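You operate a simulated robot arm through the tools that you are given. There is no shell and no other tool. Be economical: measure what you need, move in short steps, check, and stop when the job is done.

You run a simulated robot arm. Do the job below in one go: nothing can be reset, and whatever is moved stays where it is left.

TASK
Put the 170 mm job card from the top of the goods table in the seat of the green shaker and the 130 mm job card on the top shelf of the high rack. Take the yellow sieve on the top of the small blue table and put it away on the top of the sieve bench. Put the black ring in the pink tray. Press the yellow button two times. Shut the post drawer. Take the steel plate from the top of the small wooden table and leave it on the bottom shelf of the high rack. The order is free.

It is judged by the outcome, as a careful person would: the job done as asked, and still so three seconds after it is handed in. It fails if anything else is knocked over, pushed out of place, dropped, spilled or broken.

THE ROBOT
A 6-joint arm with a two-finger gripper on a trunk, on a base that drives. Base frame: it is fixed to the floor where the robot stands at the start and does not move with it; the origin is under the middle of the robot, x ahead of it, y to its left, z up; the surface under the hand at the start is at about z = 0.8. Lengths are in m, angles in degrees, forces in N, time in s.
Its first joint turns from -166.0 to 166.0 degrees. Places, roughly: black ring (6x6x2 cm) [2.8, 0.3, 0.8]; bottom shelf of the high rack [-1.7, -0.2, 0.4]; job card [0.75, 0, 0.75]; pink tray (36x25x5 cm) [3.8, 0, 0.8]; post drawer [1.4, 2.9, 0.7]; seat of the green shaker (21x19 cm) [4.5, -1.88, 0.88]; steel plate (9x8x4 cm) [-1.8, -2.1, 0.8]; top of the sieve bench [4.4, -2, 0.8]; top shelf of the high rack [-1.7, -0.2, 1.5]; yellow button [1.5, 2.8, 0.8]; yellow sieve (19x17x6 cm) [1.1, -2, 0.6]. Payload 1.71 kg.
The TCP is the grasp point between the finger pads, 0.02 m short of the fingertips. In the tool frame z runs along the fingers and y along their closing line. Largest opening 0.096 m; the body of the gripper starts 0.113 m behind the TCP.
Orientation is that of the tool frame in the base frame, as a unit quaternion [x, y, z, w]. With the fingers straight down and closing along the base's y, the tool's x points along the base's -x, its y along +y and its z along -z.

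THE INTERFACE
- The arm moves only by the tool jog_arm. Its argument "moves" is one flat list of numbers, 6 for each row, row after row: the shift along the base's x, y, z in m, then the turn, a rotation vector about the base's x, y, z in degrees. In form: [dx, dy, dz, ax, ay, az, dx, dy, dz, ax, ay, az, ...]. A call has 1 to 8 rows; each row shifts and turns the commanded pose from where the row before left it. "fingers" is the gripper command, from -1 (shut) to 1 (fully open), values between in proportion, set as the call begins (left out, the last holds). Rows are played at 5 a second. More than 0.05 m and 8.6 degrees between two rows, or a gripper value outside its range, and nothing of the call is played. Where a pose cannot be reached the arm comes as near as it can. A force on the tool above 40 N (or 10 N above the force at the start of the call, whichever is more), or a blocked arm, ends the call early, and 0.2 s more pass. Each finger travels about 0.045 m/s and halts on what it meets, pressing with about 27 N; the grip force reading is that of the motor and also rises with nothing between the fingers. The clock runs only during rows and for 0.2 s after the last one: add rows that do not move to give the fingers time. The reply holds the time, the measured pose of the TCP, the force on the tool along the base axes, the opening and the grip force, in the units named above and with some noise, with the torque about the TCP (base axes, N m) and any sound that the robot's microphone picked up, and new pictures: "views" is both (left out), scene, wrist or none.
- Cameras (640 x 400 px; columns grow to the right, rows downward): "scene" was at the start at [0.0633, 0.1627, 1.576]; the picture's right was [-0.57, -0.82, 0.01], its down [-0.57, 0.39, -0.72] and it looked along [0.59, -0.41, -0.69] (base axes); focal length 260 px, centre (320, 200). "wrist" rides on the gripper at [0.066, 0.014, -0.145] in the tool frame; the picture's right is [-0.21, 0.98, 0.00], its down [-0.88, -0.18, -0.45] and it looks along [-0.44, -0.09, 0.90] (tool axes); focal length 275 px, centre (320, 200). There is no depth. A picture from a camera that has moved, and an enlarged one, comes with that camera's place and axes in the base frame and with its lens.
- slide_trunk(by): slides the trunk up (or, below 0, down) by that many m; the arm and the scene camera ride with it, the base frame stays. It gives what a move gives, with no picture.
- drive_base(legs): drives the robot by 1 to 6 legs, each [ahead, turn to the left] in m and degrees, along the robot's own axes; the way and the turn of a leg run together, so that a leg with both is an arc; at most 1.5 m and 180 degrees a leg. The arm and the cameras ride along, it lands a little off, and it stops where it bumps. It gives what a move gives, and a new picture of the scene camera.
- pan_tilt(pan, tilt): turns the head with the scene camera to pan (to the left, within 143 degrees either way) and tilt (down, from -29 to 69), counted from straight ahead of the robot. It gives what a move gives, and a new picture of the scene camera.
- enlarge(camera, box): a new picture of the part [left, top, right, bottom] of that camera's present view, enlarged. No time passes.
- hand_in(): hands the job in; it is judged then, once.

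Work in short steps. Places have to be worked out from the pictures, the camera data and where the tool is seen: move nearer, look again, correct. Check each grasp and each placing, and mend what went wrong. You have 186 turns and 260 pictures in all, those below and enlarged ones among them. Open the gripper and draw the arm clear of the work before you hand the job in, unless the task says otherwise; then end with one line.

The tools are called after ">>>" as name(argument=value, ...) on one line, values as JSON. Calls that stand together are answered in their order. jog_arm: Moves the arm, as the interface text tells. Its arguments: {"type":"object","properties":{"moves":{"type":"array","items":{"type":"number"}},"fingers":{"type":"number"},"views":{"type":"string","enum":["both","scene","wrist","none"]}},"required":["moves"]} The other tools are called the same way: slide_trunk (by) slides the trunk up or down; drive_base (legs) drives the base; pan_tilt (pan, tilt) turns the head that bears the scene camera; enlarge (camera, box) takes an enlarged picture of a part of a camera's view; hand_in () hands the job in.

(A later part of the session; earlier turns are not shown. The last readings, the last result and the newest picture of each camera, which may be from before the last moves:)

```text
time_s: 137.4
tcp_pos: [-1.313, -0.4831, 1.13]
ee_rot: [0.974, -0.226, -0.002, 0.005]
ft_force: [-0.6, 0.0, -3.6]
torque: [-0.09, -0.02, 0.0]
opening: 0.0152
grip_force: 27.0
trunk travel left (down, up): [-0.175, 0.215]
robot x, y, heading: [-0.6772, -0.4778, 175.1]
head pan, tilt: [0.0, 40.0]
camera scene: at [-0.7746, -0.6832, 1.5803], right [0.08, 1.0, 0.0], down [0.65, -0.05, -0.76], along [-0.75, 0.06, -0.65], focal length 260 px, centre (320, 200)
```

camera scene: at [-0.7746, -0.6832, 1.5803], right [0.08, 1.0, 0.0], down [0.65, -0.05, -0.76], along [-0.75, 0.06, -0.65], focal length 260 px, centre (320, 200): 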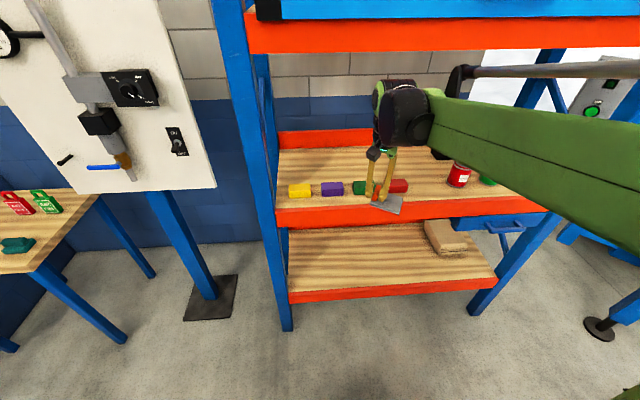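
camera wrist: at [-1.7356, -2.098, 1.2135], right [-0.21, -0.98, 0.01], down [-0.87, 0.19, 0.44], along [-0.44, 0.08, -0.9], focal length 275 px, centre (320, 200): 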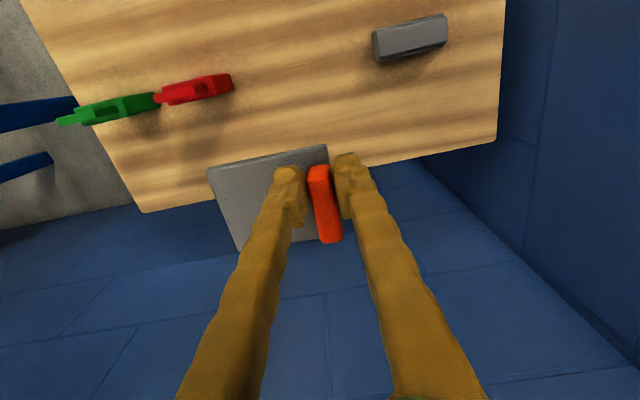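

I'm in front of the rack. The bottom shelf's left half is free, and the opening runs from z about 0.38 to 0.85. I lower the trunk and bring the hand down outside the rack, squaring the plate.

>>> slide_trunk(by=-0.17)

>>> jog_arm(moves=[0.02, 0, -0.04, 0, 0, 8, 0.02, 0, -0.04, 0, 0, 8, 0.02, 0, -0.04, 0, 0, 8, 0.02, 0, -0.04, 0, 0, 2, 0, 0, -0.05, 0, 0, 0, 0, 0, -0.05, 0, 0, 0, 0, 0, -0.05, 0, 0, 0, 0, 0, 0, 0, 0, 0])

```text
time_s: 139.3
tcp_pos: [-1.296, -0.486, 0.9687]
ee_rot: [0.974, -0.226, -0.01, 0.007]
ft_force: [-0.5, 0.6, -4.8]
torque: [-0.1, -0.04, -0.02]
opening: 0.0153
grip_force: 27.2
trunk travel left (down, up): [-0.005, 0.385]
robot x, y, heading: [-0.6796, -0.4825, 175.2]
head pan, tilt: [0.0, 40.0]
```

```text
time_s: 141.2
tcp_pos: [-1.2179, -0.4841, 0.6566]
ee_rot: [1.0, -0.001, -0.008, 0.008]
ft_force: [0.5, 0.6, -3.0]
torque: [-0.08, -0.06, 0.0]
opening: 0.0151
grip_force: 27.4
trunk travel left (down, up): [-0.005, 0.385]
robot x, y, heading: [-0.6799, -0.4787, 175.3]
head pan, tilt: [0.0, 40.0]
camera scene: at [-0.772, -0.6834, 1.4104], right [0.08, 1.0, 0.0], down [0.65, -0.05, -0.76], along [-0.75, 0.06, -0.65], focal length 260 px, centre (320, 200)
camera wrist: at [-1.1512, -0.4955, 0.8019], right [-0.21, -0.98, 0.02], down [-0.87, 0.19, 0.45], along [-0.45, 0.08, -0.89], focal length 275 px, centre (320, 200)
```

scene: 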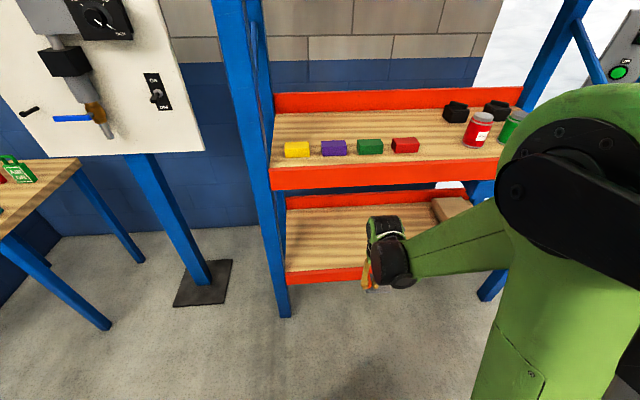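
wrist: 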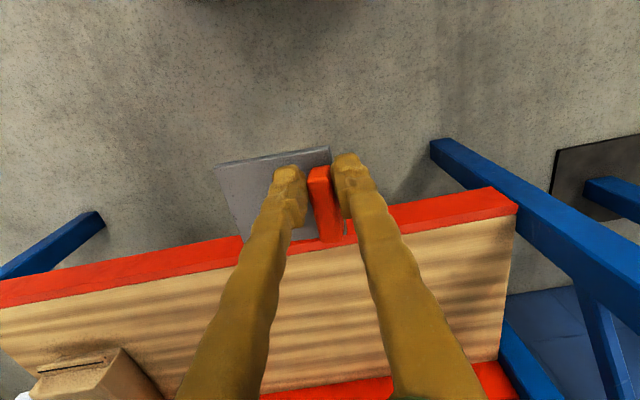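

The vertical hand fits under the middle shelf (its top is about 0.3 m above the TCP). I lower to 0.50, then slide forward in steps at full extension, which keeps the forearm flat.

>>> jog_arm(moves=[0, 0, -0.05, 0, 0, 0, 0, 0, -0.05, 0, 0, 0, 0, 0, -0.05, 0, -1, 0, 0, 0, 0, 0, 0, 0], views="none")

>>> jog_arm(moves=[-0.04, 0, 0, 0, 0, 0, -0.04, 0, 0, 0, 0, 0, -0.04, 0, 0, 0, 0, 0, -0.04, 0, 0, 0, 0, 0, 0, 0, 0, 0, 0, 0])

```text
time_s: 142.2
tcp_pos: [-1.228, -0.4816, 0.5241]
ee_rot: [1.0, -0.001, 0.001, 0.008]
ft_force: [0.0, 0.2, -3.5]
torque: [-0.06, -0.05, 0.0]
opening: 0.0151
grip_force: 27.2
out of reach, approached as far as the arm can: row 3
trunk travel left (down, up): [-0.005, 0.385]
robot x, y, heading: [-0.6766, -0.4801, 175.2]
head pan, tilt: [0.0, 40.0]
```

```text
time_s: 143.3
tcp_pos: [-1.3864, -0.4829, 0.5235]
ee_rot: [1.0, -0.001, 0.0, 0.009]
ft_force: [0.0, 0.0, -4.7]
torque: [-0.06, -0.08, 0.06]
opening: 0.0149
grip_force: 26.5
trunk travel left (down, up): [-0.005, 0.385]
robot x, y, heading: [-0.6809, -0.4813, 175.2]
head pan, tilt: [0.0, 40.0]
camera scene: at [-0.7722, -0.6834, 1.4104], right [0.08, 1.0, 0.0], down [0.65, -0.05, -0.76], along [-0.75, 0.06, -0.66], focal length 260 px, centre (320, 200)
camera wrist: at [-1.3228, -0.4943, 0.67], right [-0.21, -0.98, 0.02], down [-0.88, 0.19, 0.44], along [-0.43, 0.08, -0.9], focal length 275 px, centre (320, 200)
```

scene: 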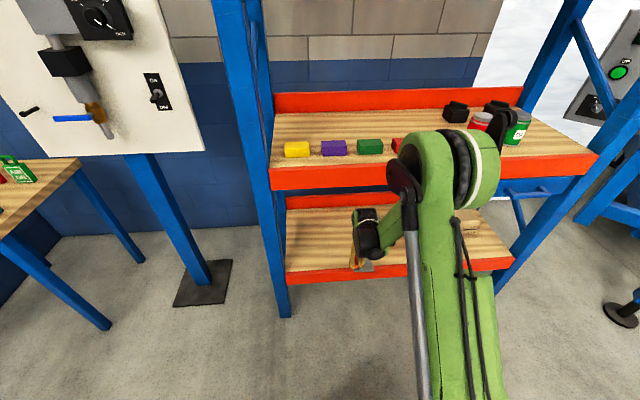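
wrist: 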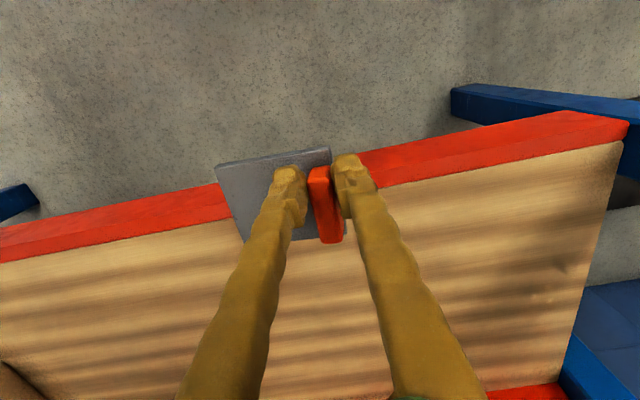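

Plate clears the front beam. I continue forward to x≈-1.545 and check clearance under the middle shelf.

>>> jog_arm(moves=[-0.04, 0, -0.01, 0, 0, 0, -0.04, 0, -0.01, 0, 0, 0, -0.04, 0, -0.01, 0, 0, 0, -0.035, 0, -0.01, 0, 0, 0, 0, 0, 0, 0, 0, 0])

```text
time_s: 144.6
tcp_pos: [-1.5425, -0.4849, 0.4824]
ee_rot: [1.0, -0.001, 0.001, 0.009]
ft_force: [-0.2, 0.8, -4.3]
torque: [-0.08, -0.07, 0.01]
opening: 0.0152
grip_force: 27.1
trunk travel left (down, up): [-0.005, 0.385]
robot x, y, heading: [-0.6777, -0.4806, 175.3]
head pan, tilt: [0.0, 40.0]
camera scene: at [-0.7723, -0.6834, 1.4104], right [0.08, 1.0, 0.0], down [0.65, -0.05, -0.76], along [-0.75, 0.06, -0.66], focal length 260 px, centre (320, 200)
camera wrist: at [-1.4766, -0.497, 0.6293], right [-0.21, -0.98, 0.02], down [-0.88, 0.19, 0.44], along [-0.43, 0.08, -0.9], focal length 275 px, centre (320, 200)
```

scene: 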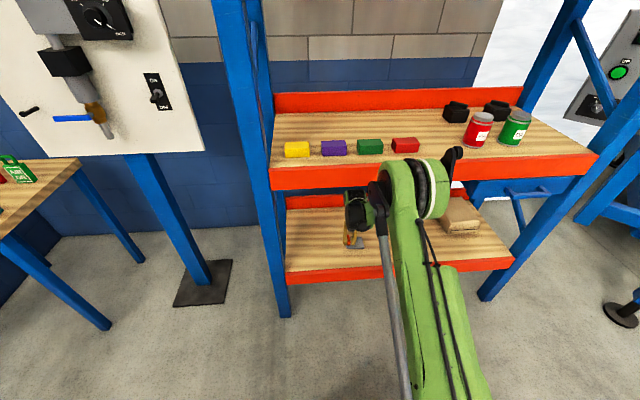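
wrist: 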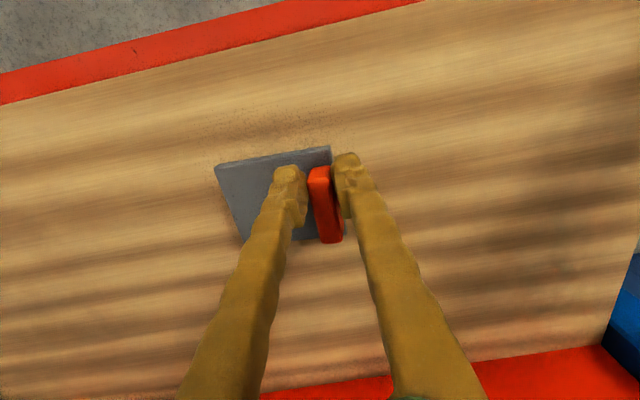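

Plate is over the shelf, clear all round. I lower in steps watching for contact.

>>> jog_arm(moves=[0, 0, -0.02, 0, 0, 0, 0, 0, -0.02, 0, 0, 0, 0, 0, -0.01, 0, 0, 0, 0, 0, 0, 0, 0, 0])

```text
time_s: 145.6
tcp_pos: [-1.5435, -0.4865, 0.4349]
ee_rot: [1.0, 0.0, 0.0, 0.008]
ft_force: [-3.1, -6.1, 22.2]
torque: [-0.12, -0.29, 0.02]
opening: 0.0152
grip_force: 27.5
trunk travel left (down, up): [-0.005, 0.385]
robot x, y, heading: [-0.6788, -0.477, 175.3]
head pan, tilt: [0.0, 40.0]
camera scene: at [-0.7706, -0.6835, 1.4106], right [0.08, 1.0, 0.0], down [0.65, -0.05, -0.76], along [-0.75, 0.06, -0.65], focal length 260 px, centre (320, 200)
camera wrist: at [-1.4782, -0.4976, 0.5811], right [-0.21, -0.98, 0.02], down [-0.88, 0.19, 0.44], along [-0.43, 0.08, -0.9], focal length 275 px, centre (320, 200)
```

scene: 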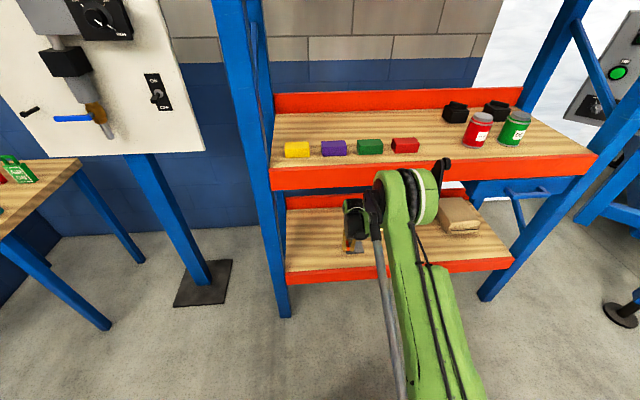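
wrist: 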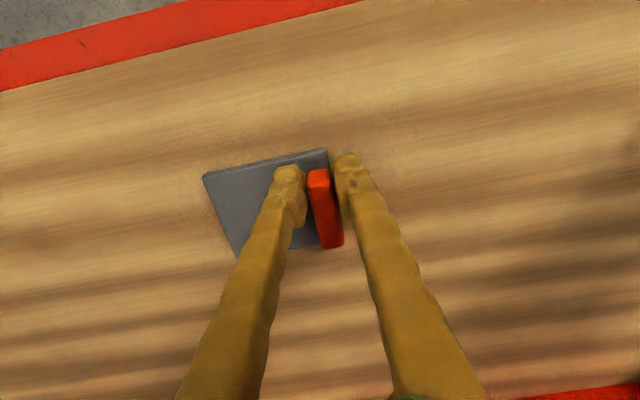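

Touchdown at TCP 0.435 (22 N), so the shelf is at about 0.40. I release.

>>> jog_arm(moves=[0, 0, 0.002, 0, 0, 0, 0, 0, 0, 0, 0, 0, 0, 0, 0, 0, 0, 0, 0, 0, 0.02, 0, 0, 0, 0, 0, 0.03, 0, 0, 0, 0, 0, 0, 0, 0, 0], fingers=-0.1)

```text
time_s: 146.9
tcp_pos: [-1.5438, -0.4892, 0.4873]
ee_rot: [1.0, -0.001, 0.001, 0.009]
ft_force: [-0.4, 0.3, -0.2]
torque: [-0.01, -0.01, 0.01]
opening: 0.0433
grip_force: 0.1
trunk travel left (down, up): [-0.005, 0.385]
robot x, y, heading: [-0.6758, -0.481, 175.3]
head pan, tilt: [0.0, 40.0]
camera scene: at [-0.7721, -0.6834, 1.4104], right [0.08, 1.0, 0.0], down [0.65, -0.05, -0.76], along [-0.75, 0.06, -0.65], focal length 260 px, centre (320, 200)
camera wrist: at [-1.4796, -0.5003, 0.6336], right [-0.21, -0.98, 0.02], down [-0.88, 0.19, 0.44], along [-0.43, 0.08, -0.9], focal length 275 px, centre (320, 200)
```

scene: 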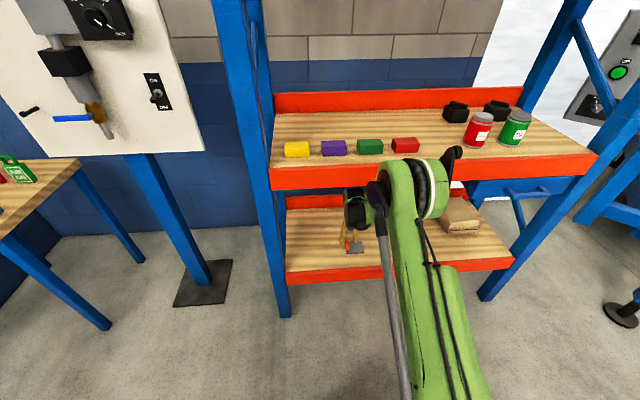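
wrist: 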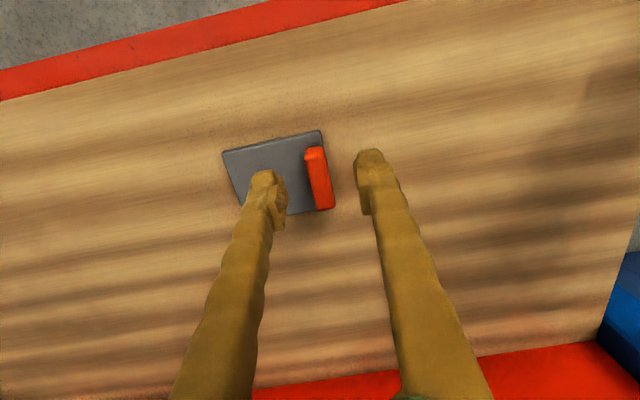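

Steel plate rests on the bottom shelf. I withdraw straight out, then back off and raise the hand.

>>> jog_arm(moves=[0.045, 0, 0, 0, 0, 0, 0.045, 0, 0, 0, 0, 0, 0.045, 0, 0, 0, 0, 0, 0.045, 0, 0.01, 0, 0, 0, 0.045, 0, 0.02, 0, 0, 0, 0.04, 0, 0.03, 0, 0, 0, 0, 0, 0.05, 0, 0, 0, 0, 0, 0.05, 0, 0, 0], views="none")

>>> drive_base(legs=[[-0.5, 0]])

>>> slide_trunk(by=0.17)

>>> jog_arm(moves=[0, 0, 0.05, 0, 0, 0, 0, 0, 0.05, 0, 0, 0, 0, 0, 0.05, 0, 0, 0, 0, 0, 0.05, 0, 0, 0, 0, 0, 0.05, 0, 0, 0, 0, 0, 0.05, 0, 0, 0, 0, 0, 0, 0, 0, 0], views="scene")

```text
time_s: 148.8
tcp_pos: [-1.2771, -0.4848, 0.6481]
ee_rot: [1.0, -0.001, 0.003, 0.009]
ft_force: [-0.8, 0.2, -0.4]
torque: [-0.01, -0.07, -0.02]
opening: 0.0432
grip_force: 0.1
trunk travel left (down, up): [-0.005, 0.385]
robot x, y, heading: [-0.6837, -0.4836, 174.9]
head pan, tilt: [0.0, 40.0]
```

```text
time_s: 152.7
tcp_pos: [-0.7682, -0.5238, 0.648]
ee_rot: [1.0, -0.005, 0.001, 0.009]
ft_force: [-0.4, 0.5, 0.2]
torque: [-0.06, 0.0, 0.0]
opening: 0.0431
grip_force: 0.1
trunk travel left (down, up): [-0.005, 0.385]
robot x, y, heading: [-0.1711, -0.5254, 174.8]
head pan, tilt: [0.0, 40.0]
camera scene: at [-0.2649, -0.7265, 1.4104], right [0.09, 1.0, 0.0], down [0.65, -0.06, -0.76], along [-0.75, 0.07, -0.65], focal length 260 px, centre (320, 200)
```

scene: 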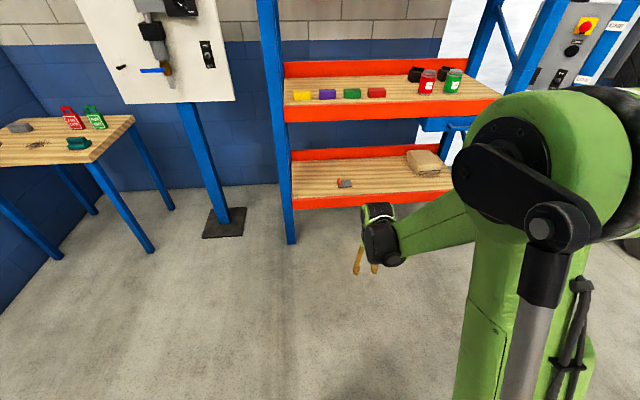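

```text
time_s: 154.6
tcp_pos: [-0.7596, -0.5263, 0.8249]
ee_rot: [1.0, -0.005, -0.006, 0.009]
ft_force: [0.1, -0.5, -1.2]
torque: [0.01, 0.01, 0.01]
opening: 0.0429
grip_force: 0.1
trunk travel left (down, up): [-0.175, 0.215]
robot x, y, heading: [-0.1722, -0.524, 174.9]
head pan, tilt: [0.0, 40.0]
```

```text
time_s: 156.2
tcp_pos: [-0.7585, -0.5234, 1.124]
ee_rot: [1.0, -0.005, -0.006, 0.009]
ft_force: [-0.2, 0.2, 0.7]
torque: [0.0, 0.03, -0.01]
opening: 0.0432
grip_force: 0.1
trunk travel left (down, up): [-0.175, 0.215]
robot x, y, heading: [-0.1697, -0.5241, 175.0]
head pan, tilt: [0.0, 40.0]
camera scene: at [-0.2671, -0.7263, 1.5804], right [0.09, 1.0, 0.0], down [0.65, -0.06, -0.76], along [-0.75, 0.07, -0.65], focal length 260 px, centre (320, 200)
```

scene: 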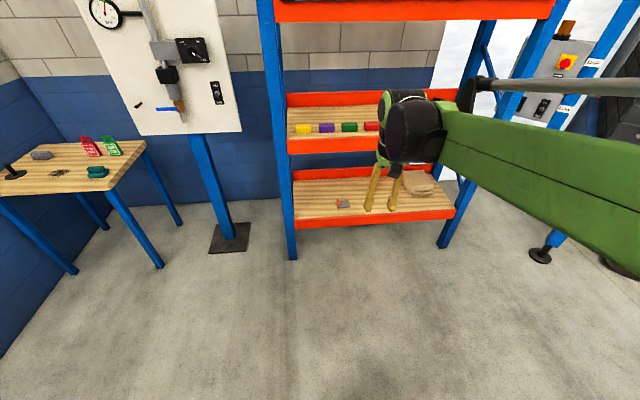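

Both rack items are done. Next is the 170 card: I drive back to the goods table facing it.

>>> drive_base(legs=[[0, -110], [0.36, 0], [0, -64]])

>>> jog_arm(moves=[0, 0, 0, 0, 0, 0], fingers=0.1, views="wrist")

```text
time_s: 169.0
tcp_pos: [0.4839, 0.1145, 1.1293]
ee_rot: [-0.275, 0.961, 0.011, 0.008]
ft_force: [1.1, 0.5, 0.4]
torque: [-0.1, 0.1, 0.01]
opening: 0.0431
grip_force: 0.1
trunk travel left (down, up): [-0.175, 0.215]
robot x, y, heading: [-0.0051, -0.193, 30.8]
head pan, tilt: [0.0, 40.0]
stopped in leg 3: the robot was blocked; the commanded pose is now the measured one
camera scene: at [-0.0416, 0.0289, 1.5802], right [0.51, -0.86, 0.0], down [-0.56, -0.34, -0.75], along [0.65, 0.39, -0.66], focal length 260 px, centre (320, 200)
```

scene: 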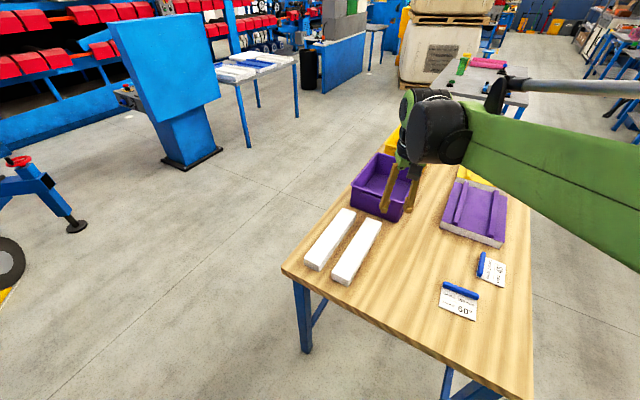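

```text
time_s: 169.4
tcp_pos: [0.4731, 0.1061, 1.1357]
ee_rot: [-0.275, 0.961, 0.011, 0.014]
ft_force: [-0.7, -0.5, 0.0]
torque: [0.05, -0.04, 0.02]
opening: 0.0527
grip_force: 0.0
trunk travel left (down, up): [-0.175, 0.215]
robot x, y, heading: [-0.005, -0.192, 30.8]
head pan, tilt: [0.0, 40.0]
camera wrist: at [0.4065, 0.0786, 1.2798], right [-0.34, 0.94, 0.02], down [0.83, 0.29, 0.47], along [0.44, 0.18, -0.88], focal length 275 px, centre (320, 200)
```

wrist: 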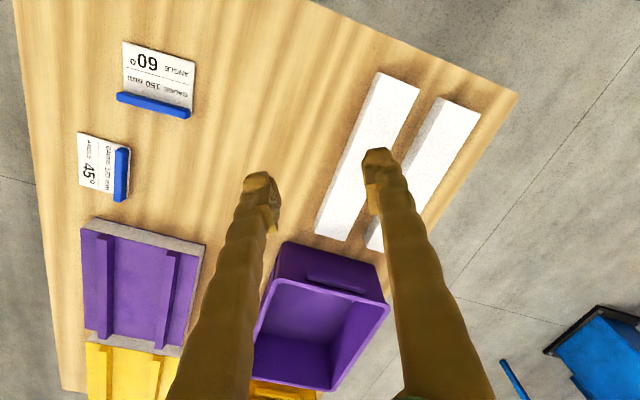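

The base touched the table while turning, but the 170 card is within reach from here: bar at (0.708, -0.18). I move over it and turn the fingers to match (about -6°).

>>> jog_arm(moves=[0.029, -0.0355, -0.015, 0, 0, -4.7, 0.029, -0.0355, -0.015, 0, 0, -4.7, 0.029, -0.0355, -0.015, 0, 0, -4.7, 0.029, -0.0355, -0.015, 0, 0, -4.7, 0.029, -0.0355, -0.015, 0, 0, -4.7, 0.029, -0.0355, -0.015, 0, 0, -4.7, 0.029, -0.0355, -0.015, 0, 0, -4.7, 0.029, -0.0355, -0.015, 0, 0, -4.7], views="none")

>>> jog_arm(moves=[0, 0, -0.04, 0, 0, 0, 0, 0, -0.04, 0, 0, 0, 0, 0, 0, 0, 0, 0, 0, 0, 0, 0, 0, 0], views="wrist")

```text
time_s: 171.2
tcp_pos: [0.7096, -0.1765, 1.0139]
ee_rot: [0.051, 0.999, 0.007, 0.018]
ft_force: [-0.8, 0.2, 1.0]
torque: [-0.01, -0.1, -0.04]
opening: 0.0529
grip_force: 0.1
trunk travel left (down, up): [-0.175, 0.215]
robot x, y, heading: [-0.0035, -0.1906, 30.7]
head pan, tilt: [0.0, 40.0]
```

```text
time_s: 172.2
tcp_pos: [0.7053, -0.1788, 0.9383]
ee_rot: [0.051, 0.999, 0.007, 0.017]
ft_force: [-0.3, -1.2, 0.9]
torque: [0.01, 0.01, -0.01]
opening: 0.0526
grip_force: 0.1
trunk travel left (down, up): [-0.175, 0.215]
robot x, y, heading: [-0.0065, -0.1907, 31.0]
head pan, tilt: [0.0, 40.0]
camera wrist: at [0.6359, -0.161, 1.0826], right [0.3, 0.95, 0.02], down [0.84, -0.28, 0.47], along [0.45, -0.12, -0.88], focal length 275 px, centre (320, 200)
```

wrist: 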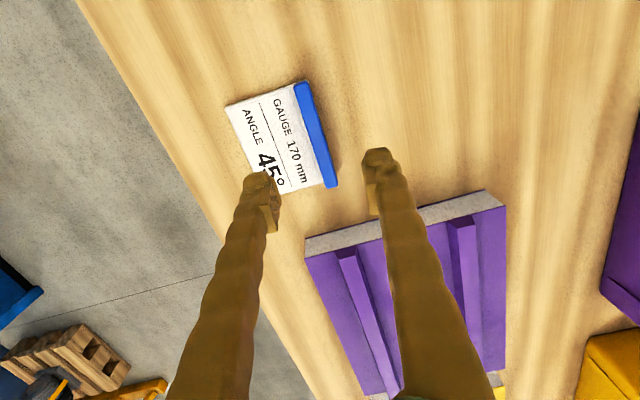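

Aligned with the bar at (0.704, -0.178). I square up and lower to the same grasp height as before.

>>> jog_arm(moves=[-0.001, 0.001, -0.04, -0.7, 2, 3, 0, 0, -0.04, 0, 0, 0, 0, 0, -0.02, 0, 0, 0, 0, 0, -0.01, 0, 0, 0, 0, 0, 0, 0, 0, 0], views="wrist")

```text
time_s: 173.4
tcp_pos: [0.7049, -0.1767, 0.8245]
ee_rot: [0.023, 1.0, 0.001, 0.0]
ft_force: [-0.3, 0.2, 0.8]
torque: [0.02, -0.04, 0.03]
opening: 0.0529
grip_force: 0.1
trunk travel left (down, up): [-0.175, 0.215]
robot x, y, heading: [-0.0063, -0.1992, 30.6]
head pan, tilt: [0.0, 40.0]
camera wrist: at [0.6387, -0.1608, 0.9718], right [0.25, 0.97, 0.0], down [0.87, -0.23, 0.44], along [0.43, -0.11, -0.9], focal length 275 px, centre (320, 200)
```

wrist: 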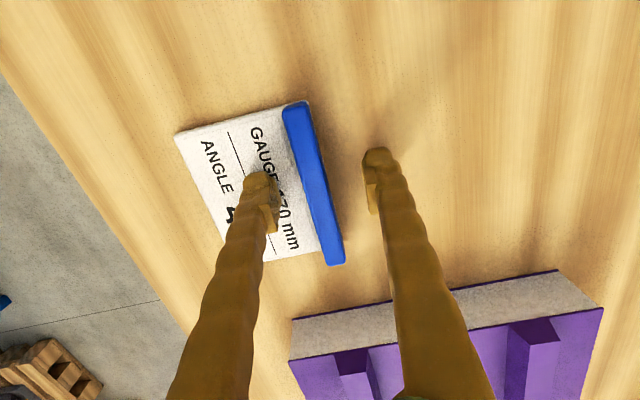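

Good. I close.

>>> jog_arm(moves=[0, -0.002, -0.001, 0, 0, 0, 0, 0, 0, 0, 0, 0, 0, 0, 0, 0, 0, 0, 0, 0, 0, 0, 0, 0, 0, 0, 0, 0, 0, 0], fingers=-1, views="none")

>>> jog_arm(moves=[0, 0, 0.01, 0, 0, 0, 0, 0, 0.03, 0, 0, 0, 0, 0, 0.04, 0, 0, 0, 0, 0, 0.05, 0, 0, 0, 0, 0, 0.05, 0, 0, 0, 0, 0, 0.05, 0, 0, 0, 0, 0, 0.05, 0, 0, 0, 0, 0, 0, 0, 0, 0], views="both")

```text
time_s: 174.6
tcp_pos: [0.7032, -0.1779, 0.8253]
ee_rot: [0.024, 1.0, 0.002, 0.001]
ft_force: [1.1, 9.7, 27.4]
torque: [0.09, 0.02, 0.13]
opening: 0.0126
grip_force: 27.1
trunk travel left (down, up): [-0.175, 0.215]
robot x, y, heading: [-0.0069, -0.1906, 30.9]
head pan, tilt: [0.0, 40.0]
```

```text
time_s: 176.4
tcp_pos: [0.7045, -0.1786, 1.1032]
ee_rot: [0.023, 1.0, 0.002, 0.0]
ft_force: [0.4, 0.3, -0.8]
torque: [-0.02, -0.04, -0.01]
opening: 0.0126
grip_force: 27.2
trunk travel left (down, up): [-0.175, 0.215]
robot x, y, heading: [-0.0032, -0.193, 30.7]
head pan, tilt: [0.0, 40.0]
camera scene: at [-0.0443, 0.0269, 1.5803], right [0.51, -0.86, 0.0], down [-0.56, -0.33, -0.76], along [0.65, 0.39, -0.65], focal length 260 px, centre (320, 200)
camera wrist: at [0.6393, -0.1625, 1.2501], right [0.25, 0.97, 0.0], down [0.87, -0.23, 0.44], along [0.43, -0.11, -0.9], focal length 275 px, centre (320, 200)
```

scene: 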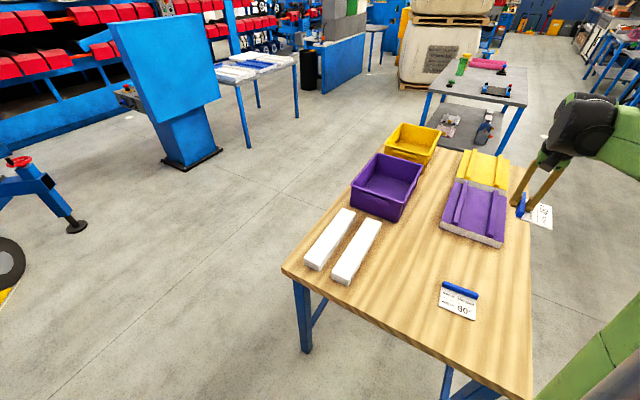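
wrist: 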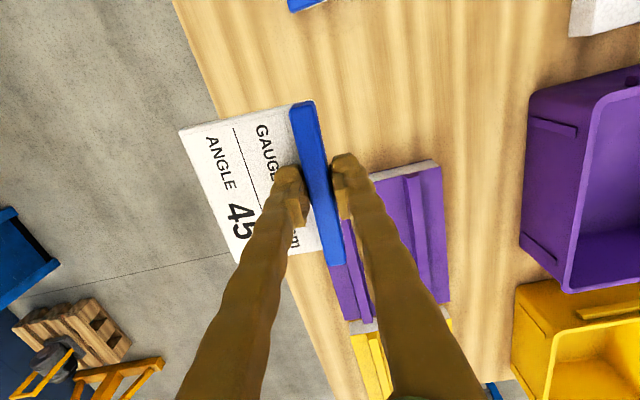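

Card 170 held. Before driving, I tuck the hand and look to the right side to plan the way to the shaker.

>>> jog_arm(moves=[-0.04, 0.01, 0.03, 0, 0, 0, -0.04, 0.01, 0.03, 0, 0, 0, -0.04, 0.01, 0.03, 0, 0, 0, -0.03, 0.01, 0.03, 0, 0, 0, 0, 0, 0, 0, 0, 0], views="none")

>>> pan_tilt(pan=-95, tilt=22)

>>> pan_tilt(pan=-45, tilt=15)

```text
refused: row 1 steps farther than a row can; nothing moved
```

```text
time_s: 178.1
tcp_pos: [0.7062, -0.1784, 1.1036]
ee_rot: [0.024, 1.0, 0.001, 0.0]
ft_force: [-0.2, -0.1, 0.0]
torque: [-0.02, 0.0, -0.04]
opening: 0.0125
grip_force: 26.8
trunk travel left (down, up): [-0.175, 0.215]
robot x, y, heading: [-0.0019, -0.1941, 30.6]
head pan, tilt: [-95.0, 22.0]
camera scene: at [-0.0763, -0.0999, 1.61], right [-0.9, -0.43, 0.02], down [-0.18, 0.33, -0.93], along [0.4, -0.84, -0.37], focal length 260 px, centre (320, 200)
```

scene: 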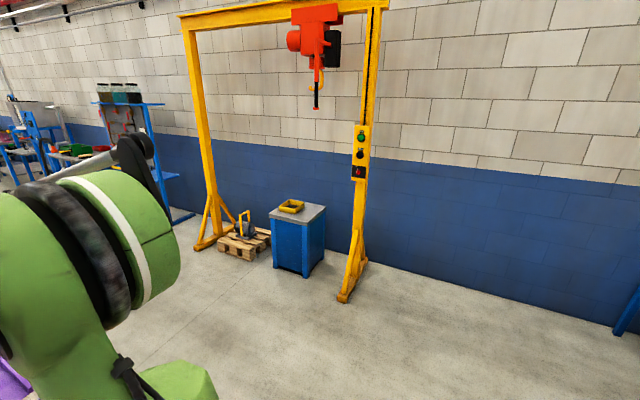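

```text
time_s: 179.3
tcp_pos: [0.7049, -0.1791, 1.1037]
ee_rot: [0.023, 1.0, 0.001, 0.0]
ft_force: [1.1, 0.0, 0.2]
torque: [0.01, 0.0, -0.02]
opening: 0.0128
grip_force: 27.1
trunk travel left (down, up): [-0.175, 0.215]
robot x, y, heading: [-0.0048, -0.1938, 30.8]
head pan, tilt: [-45.0, 15.0]
camera scene: at [-0.026, -0.0393, 1.6202], right [-0.25, -0.97, 0.01], down [-0.26, 0.06, -0.96], along [0.93, -0.24, -0.27], focal length 260 px, centre (320, 200)
```

scene: 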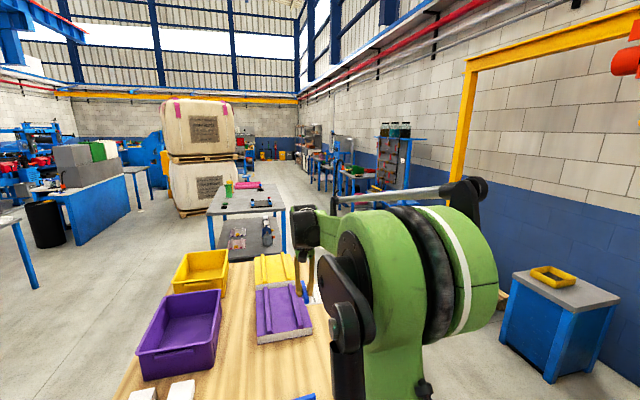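

The way is clear along y≈-0.95: gantry, pallet and blue table all lie at y<-1.6. I tuck the hand, back off from the table and drive down the corridor.

>>> jog_arm(moves=[-0.035, 0.01, 0.03, 0, 0, 0, -0.035, 0.01, 0.03, 0, 0, 0, -0.035, 0.01, 0.03, 0, 0, 0, -0.03, 0.01, 0.03, 0, 0, 0, 0, 0, 0, 0, 0, 0], views="none")

>>> drive_base(legs=[[-0.3, 0], [0, -71], [0.87, 0], [0, 40], [1.4, 0]])

```text
time_s: 180.5
tcp_pos: [0.5703, -0.1408, 1.2284]
ee_rot: [0.024, 1.0, 0.001, 0.0]
ft_force: [0.1, 0.2, -0.5]
torque: [0.02, -0.04, 0.04]
opening: 0.0126
grip_force: 27.5
trunk travel left (down, up): [-0.175, 0.215]
robot x, y, heading: [-0.0064, -0.1972, 30.5]
head pan, tilt: [-45.0, 15.0]
```

```text
time_s: 205.3
tcp_pos: [2.2926, -1.1258, 1.2274]
ee_rot: [0.282, 0.959, 0.001, 0.0]
ft_force: [-0.4, -0.3, -0.2]
torque: [0.02, 0.01, -0.04]
opening: 0.0123
grip_force: 27.1
trunk travel left (down, up): [-0.175, 0.215]
robot x, y, heading: [1.7658, -0.8862, 0.5]
head pan, tilt: [-45.0, 15.0]
camera scene: at [1.8254, -0.7388, 1.6202], right [-0.7, -0.72, 0.01], down [-0.2, 0.18, -0.96], along [0.69, -0.68, -0.27], focal length 260 px, centre (320, 200)
```

scene: 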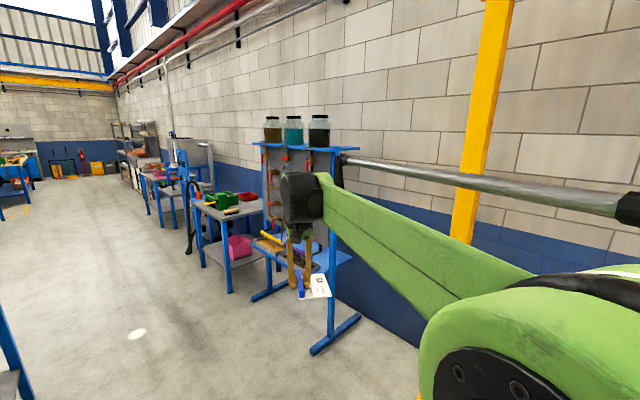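

I keep driving along the corridor and view the bench from closer.

>>> drive_base(legs=[[1.4, -3], [0.75, 0]])

>>> pan_tilt(pan=-60, tilt=25)

```text
time_s: 219.7
tcp_pos: [4.3741, -1.237, 1.2342]
ee_rot: [0.316, 0.949, 0.001, 0.007]
ft_force: [0.1, 0.0, -0.4]
torque: [0.03, -0.04, -0.01]
opening: 0.0124
grip_force: 26.9
trunk travel left (down, up): [-0.175, 0.215]
robot x, y, heading: [3.8855, -0.9623, -3.1]
head pan, tilt: [-45.0, 15.0]
camera scene: at [3.9523, -0.8197, 1.6202], right [-0.75, -0.66, 0.01], down [-0.19, 0.19, -0.96], along [0.64, -0.72, -0.27], focal length 260 px, centre (320, 200)
```

scene: 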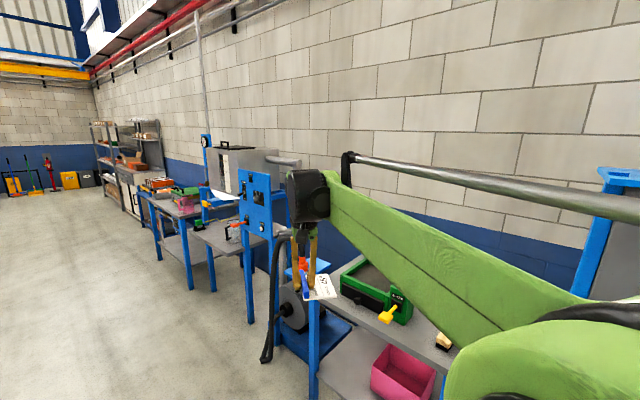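

```text
time_s: 220.4
tcp_pos: [4.352, -1.2342, 1.2429]
ee_rot: [0.316, 0.949, 0.005, 0.016]
ft_force: [-1.4, -0.1, -0.4]
torque: [-0.01, -0.09, 0.01]
opening: 0.0129
grip_force: 27.4
trunk travel left (down, up): [-0.175, 0.215]
robot x, y, heading: [3.8818, -0.9563, -3.4]
head pan, tilt: [-60.0, 25.0]
camera scene: at [3.9249, -0.8314, 1.6045], right [-0.89, -0.45, 0.01], down [-0.2, 0.38, -0.9], along [0.4, -0.81, -0.43], focal length 260 px, centre (320, 200)
```

scene: 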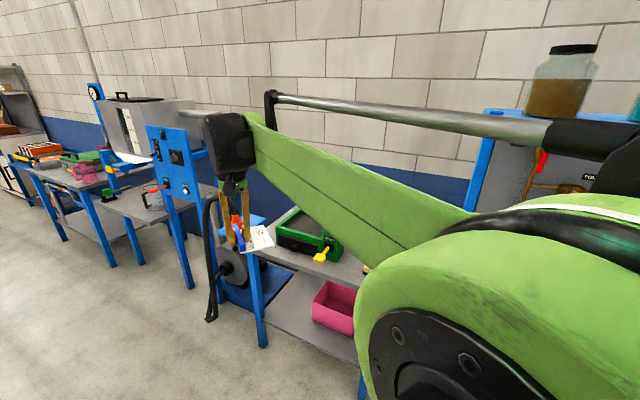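

The green shaker is on the bench at about (4.5, -1.88), with its open seat on top. I move alongside and turn to face it.

>>> drive_base(legs=[[0.5, 0], [0, -87]])

>>> pan_tilt(pan=0, tilt=40)

```text
time_s: 230.1
tcp_pos: [4.1308, -1.4731, 1.2418]
ee_rot: [0.885, 0.465, -0.007, 0.013]
ft_force: [0.9, 0.6, -0.4]
torque: [-0.03, -0.05, -0.03]
opening: 0.0126
grip_force: 27.2
trunk travel left (down, up): [-0.175, 0.215]
robot x, y, heading: [4.3882, -0.9864, -91.3]
head pan, tilt: [-60.0, 25.0]
camera scene: at [4.5202, -1.0322, 1.6043], right [-0.48, 0.88, 0.01], down [0.37, 0.22, -0.9], along [-0.79, -0.43, -0.43], focal length 260 px, centre (320, 200)
```

scene: 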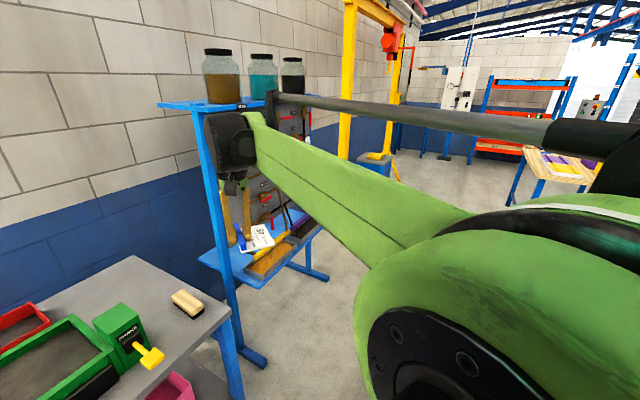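

```text
time_s: 231.4
tcp_pos: [4.1311, -1.4541, 1.2487]
ee_rot: [0.885, 0.465, -0.01, 0.018]
ft_force: [-0.7, 0.4, -0.3]
torque: [0.01, 0.01, 0.01]
opening: 0.0126
grip_force: 26.6
trunk travel left (down, up): [-0.175, 0.215]
robot x, y, heading: [4.3911, -0.9855, -91.2]
head pan, tilt: [0.0, 40.0]
camera scene: at [4.5992, -1.0723, 1.5804], right [-1.0, 0.02, 0.0], down [0.01, 0.65, -0.76], along [-0.02, -0.76, -0.65], focal length 260 px, centre (320, 200)
```

scene: 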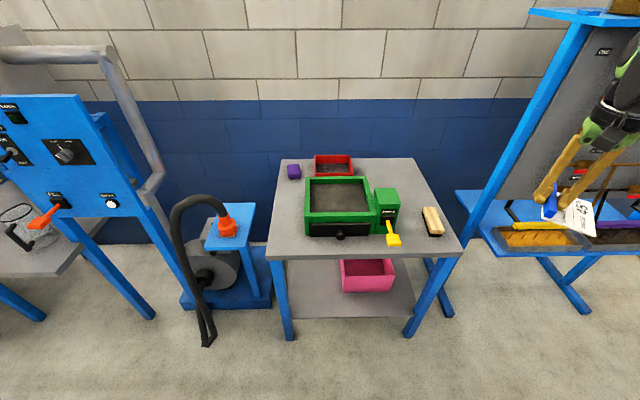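

>>> enlarge(camera="scene", box=[265, 145, 473, 275])

```text
3.08 times, centred on (369, 210) of scene
camera zoom: at [4.5992, -1.0723, 1.5804], right [-1.0, 0.02, 0.0], down [0.01, 0.65, -0.76], along [-0.02, -0.76, -0.65], focal length 800 px, centre (169, 169)
```

zoom: 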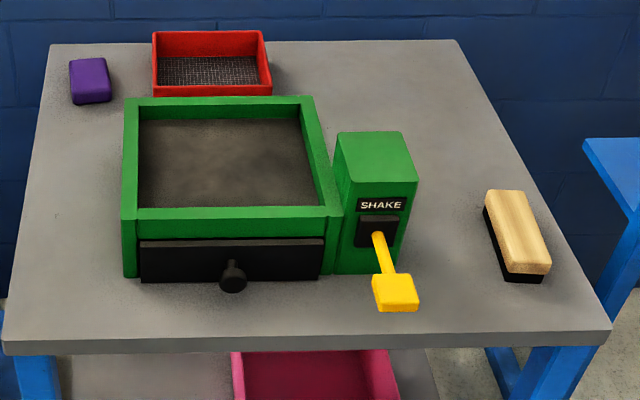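

The seat centre is about (4.50, -1.905), about 22 x 19 cm inside. I drive 0.15 m nearer, then turn the hand so the bar lies along y and the card points to -x, above the seat.

>>> drive_base(legs=[[0.15, 0]])

>>> jog_arm(moves=[0.048, -0.01, 0, 0, 0, 5, 0.048, -0.01, 0, 0, 0, 5, 0.048, -0.01, 0, 0, 0, 5, 0.048, -0.01, 0, 0, 0, 5, 0.048, -0.01, 0, 0, 0, 5, 0.048, -0.01, 0, 0, 0, 5, 0.048, -0.01, 0, 0, 0, 5, 0.048, -0.01, 0, 0, 0, 0], views="none")

>>> jog_arm(moves=[0.03, -0.035, -0.01, 0, 0, 0, 0, -0.04, -0.02, 0, 0, 0, 0, -0.04, -0.02, 0, 0, 0, 0, -0.04, -0.02, 0, 0, 0, 0, -0.04, -0.02, 0, 0, 0, 0, 0, 0, 0, 0, 0])

```text
time_s: 233.1
tcp_pos: [4.1278, -1.6053, 1.2488]
ee_rot: [0.885, 0.465, -0.01, 0.019]
ft_force: [0.0, 0.2, -0.7]
torque: [0.0, -0.01, 0.0]
opening: 0.0126
grip_force: 27.4
trunk travel left (down, up): [-0.175, 0.215]
robot x, y, heading: [4.3885, -1.1379, -91.0]
head pan, tilt: [0.0, 40.0]
camera scene: at [4.596, -1.2233, 1.5804], right [-1.0, 0.02, 0.0], down [0.01, 0.65, -0.76], along [-0.01, -0.76, -0.65], focal length 260 px, centre (320, 200)
```

scene: 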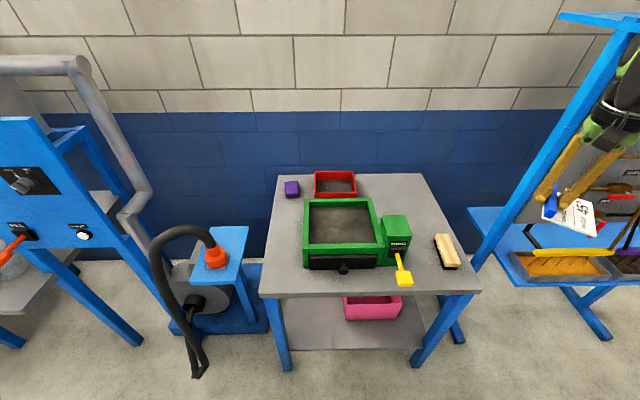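

```text
time_s: 234.8
tcp_pos: [4.5152, -1.6681, 1.2558]
ee_rot: [0.704, 0.709, -0.005, 0.028]
ft_force: [-1.0, -0.3, -0.3]
torque: [0.06, -0.04, 0.02]
opening: 0.0128
grip_force: 26.6
trunk travel left (down, up): [-0.175, 0.215]
robot x, y, heading: [4.3837, -1.138, -91.0]
head pan, tilt: [0.0, 40.0]
```

```text
time_s: 236.2
tcp_pos: [4.5425, -1.8653, 1.1628]
ee_rot: [0.704, 0.709, -0.005, 0.028]
ft_force: [-0.1, -0.3, -1.0]
torque: [0.09, 0.02, -0.03]
opening: 0.0127
grip_force: 26.5
trunk travel left (down, up): [-0.175, 0.215]
robot x, y, heading: [4.3885, -1.141, -91.0]
head pan, tilt: [0.0, 40.0]
camera scene: at [4.5964, -1.2246, 1.5803], right [-1.0, 0.02, 0.0], down [0.01, 0.66, -0.76], along [-0.02, -0.76, -0.66], focal length 260 px, centre (320, 200)
camera wrist: at [4.5505, -1.7925, 1.3075], right [0.98, -0.2, 0.04], down [-0.19, -0.86, 0.48], along [-0.06, -0.48, -0.88], focal length 275 px, centre (320, 200)
```

scene: 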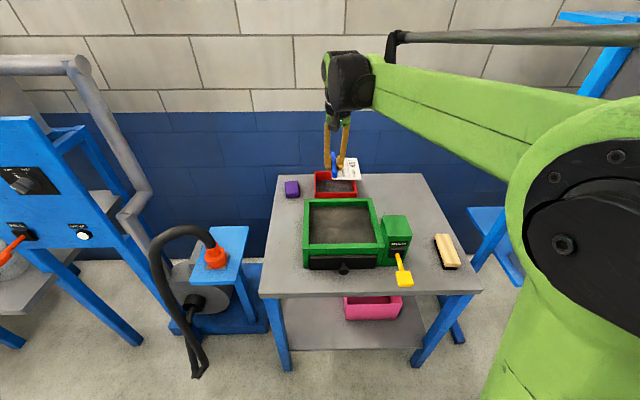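
wrist: 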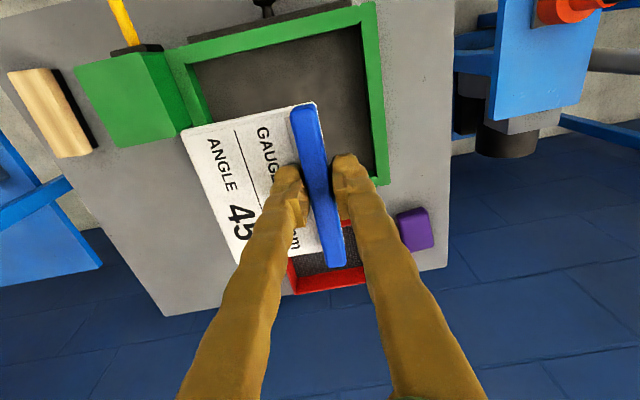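

The seat spans x 4.405–4.615, y -1.78 to -1.985. I centre the card over it (bar at x 4.555, y -1.883), level the hand and lower to 0.95.

>>> jog_arm(moves=[0.012, -0.018, -0.03, 2.7, 1.9, 0, 0, 0, -0.045, 0, 0, 0, 0, 0, -0.045, 0, 0, 0, 0, 0, -0.045, 0, 0, 0, 0, 0, -0.03, 0, 0, 0, 0, 0, 0, 0, 0, 0, 0, 0, 0, 0, 0, 0])

```text
time_s: 237.8
tcp_pos: [4.5541, -1.8795, 0.9669]
ee_rot: [0.704, 0.71, 0.0, -0.001]
ft_force: [0.1, 0.6, -0.2]
torque: [0.0, 0.0, 0.02]
opening: 0.0127
grip_force: 27.0
trunk travel left (down, up): [-0.175, 0.215]
robot x, y, heading: [4.3902, -1.1384, -91.1]
head pan, tilt: [0.0, 40.0]
camera scene: at [4.5963, -1.2235, 1.5804], right [-1.0, 0.02, 0.0], down [0.01, 0.65, -0.76], along [-0.02, -0.76, -0.65], focal length 260 px, centre (320, 200)
camera wrist: at [4.5677, -1.8133, 1.1129], right [0.98, -0.2, 0.0], down [-0.18, -0.88, 0.45], along [-0.09, -0.44, -0.9], focal length 275 px, centre (320, 200)
```

scene: 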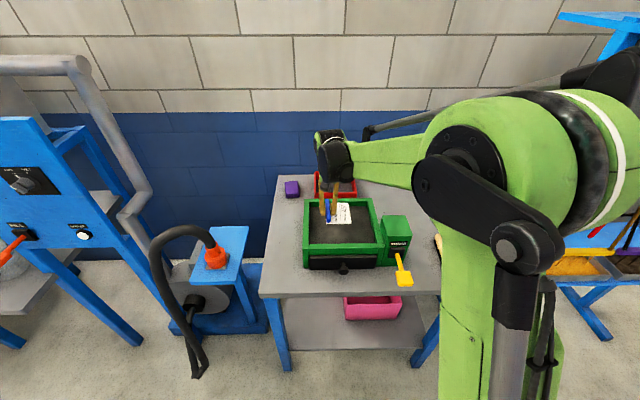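
wrist: 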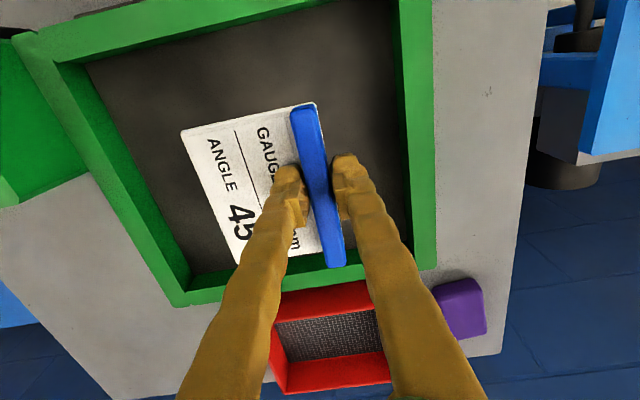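

Card lies within the seat outline. I lower slowly to contact.

>>> jog_arm(moves=[0, 0, -0.025, 0, 0, 0, 0, 0, -0.02, 0, 0, 0, 0, 0, -0.007, 0, 0, 0, 0, 0, -0.007, 0, 0, 0, 0, 0, 0, 0, 0, 0], views="wrist")

```text
time_s: 239.1
tcp_pos: [4.5541, -1.8789, 0.9084]
ee_rot: [0.704, 0.71, 0.0, 0.001]
ft_force: [-0.4, -0.6, -0.7]
torque: [0.02, -0.03, -0.02]
opening: 0.0126
grip_force: 26.8
trunk travel left (down, up): [-0.175, 0.215]
robot x, y, heading: [4.3878, -1.1362, -91.0]
head pan, tilt: [0.0, 40.0]
camera wrist: at [4.5673, -1.8138, 1.056], right [0.98, -0.2, 0.0], down [-0.18, -0.88, 0.45], along [-0.09, -0.44, -0.9], focal length 275 px, centre (320, 200)
```

wrist: 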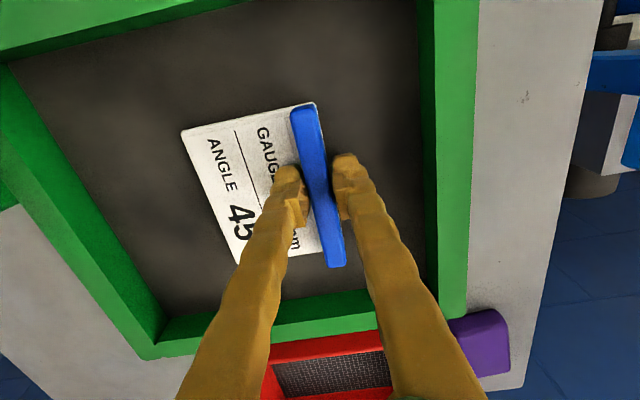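

>>> jog_arm(moves=[0, 0, -0.005, 0, 0, 0, 0, 0, -0.005, 0, 0, 0, 0, 0, -0.004, 0, 0, 0, 0, 0, 0, 0, 0, 0], views="wrist")

```text
time_s: 239.6
tcp_pos: [4.5562, -1.8634, 0.9166]
ee_rot: [0.704, 0.71, -0.007, 0.007]
ft_force: [-0.5, 1.0, 0.0]
torque: [-0.1, -0.05, 0.01]
opening: 0.0127
grip_force: 27.0
trunk travel left (down, up): [-0.175, 0.215]
robot x, y, heading: [4.3903, -1.1363, -91.4]
head pan, tilt: [0.0, 40.0]
stopped in row 2: the force on the tool passed its limit at 51 N (the readings are from after the stop); the commanded pose is now the measured one
camera wrist: at [4.5684, -1.7952, 1.0608], right [0.98, -0.2, 0.0], down [-0.18, -0.87, 0.46], along [-0.09, -0.45, -0.89], focal length 275 px, centre (320, 200)
```

wrist: 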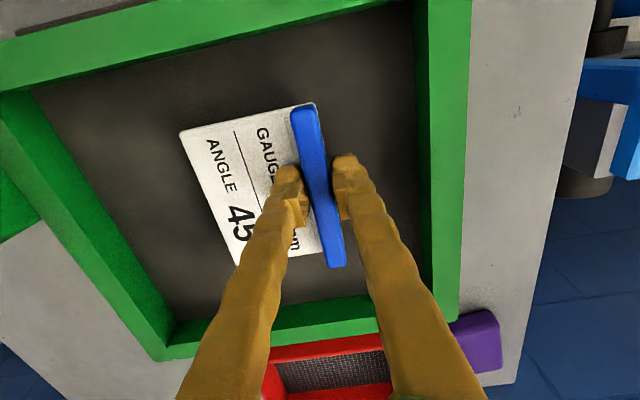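

It touched at TCP≈0.904 and sprang back. I settle to about 0.906 and release.

>>> jog_arm(moves=[0, -0.008, -0.004, 0.9, 0, 0, 0, 0, -0.004, 0, 0, 0, 0, 0, 0, 0, 0, 0, 0, 0, 0, 0, 0, 0], views="none")

>>> jog_arm(moves=[0, 0, -0.001, 0, 0, 0, 0, 0, 0, 0, 0, 0, 0, 0, 0, 0, 0, 0], fingers=-0.4, views="wrist")

```text
time_s: 240.6
tcp_pos: [4.5556, -1.8751, 0.9068]
ee_rot: [0.704, 0.71, 0.0, 0.001]
ft_force: [0.8, 1.2, 2.9]
torque: [-0.16, 0.1, -0.02]
opening: 0.0125
grip_force: 26.9
trunk travel left (down, up): [-0.175, 0.215]
robot x, y, heading: [4.3881, -1.138, -91.2]
head pan, tilt: [0.0, 40.0]
```

```text
time_s: 241.4
tcp_pos: [4.5552, -1.8742, 0.9053]
ee_rot: [0.705, 0.71, 0.0, 0.0]
ft_force: [2.1, 0.1, 9.5]
torque: [0.0, 0.14, -0.01]
opening: 0.0272
grip_force: 0.0
trunk travel left (down, up): [-0.175, 0.215]
robot x, y, heading: [4.385, -1.14, -91.1]
head pan, tilt: [0.0, 40.0]
camera wrist: at [4.5686, -1.8088, 1.0515], right [0.98, -0.2, 0.0], down [-0.18, -0.88, 0.45], along [-0.09, -0.44, -0.9], focal length 275 px, centre (320, 200)
```

wrist: 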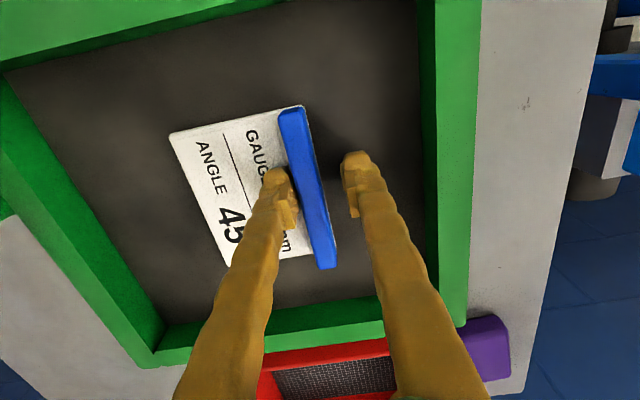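

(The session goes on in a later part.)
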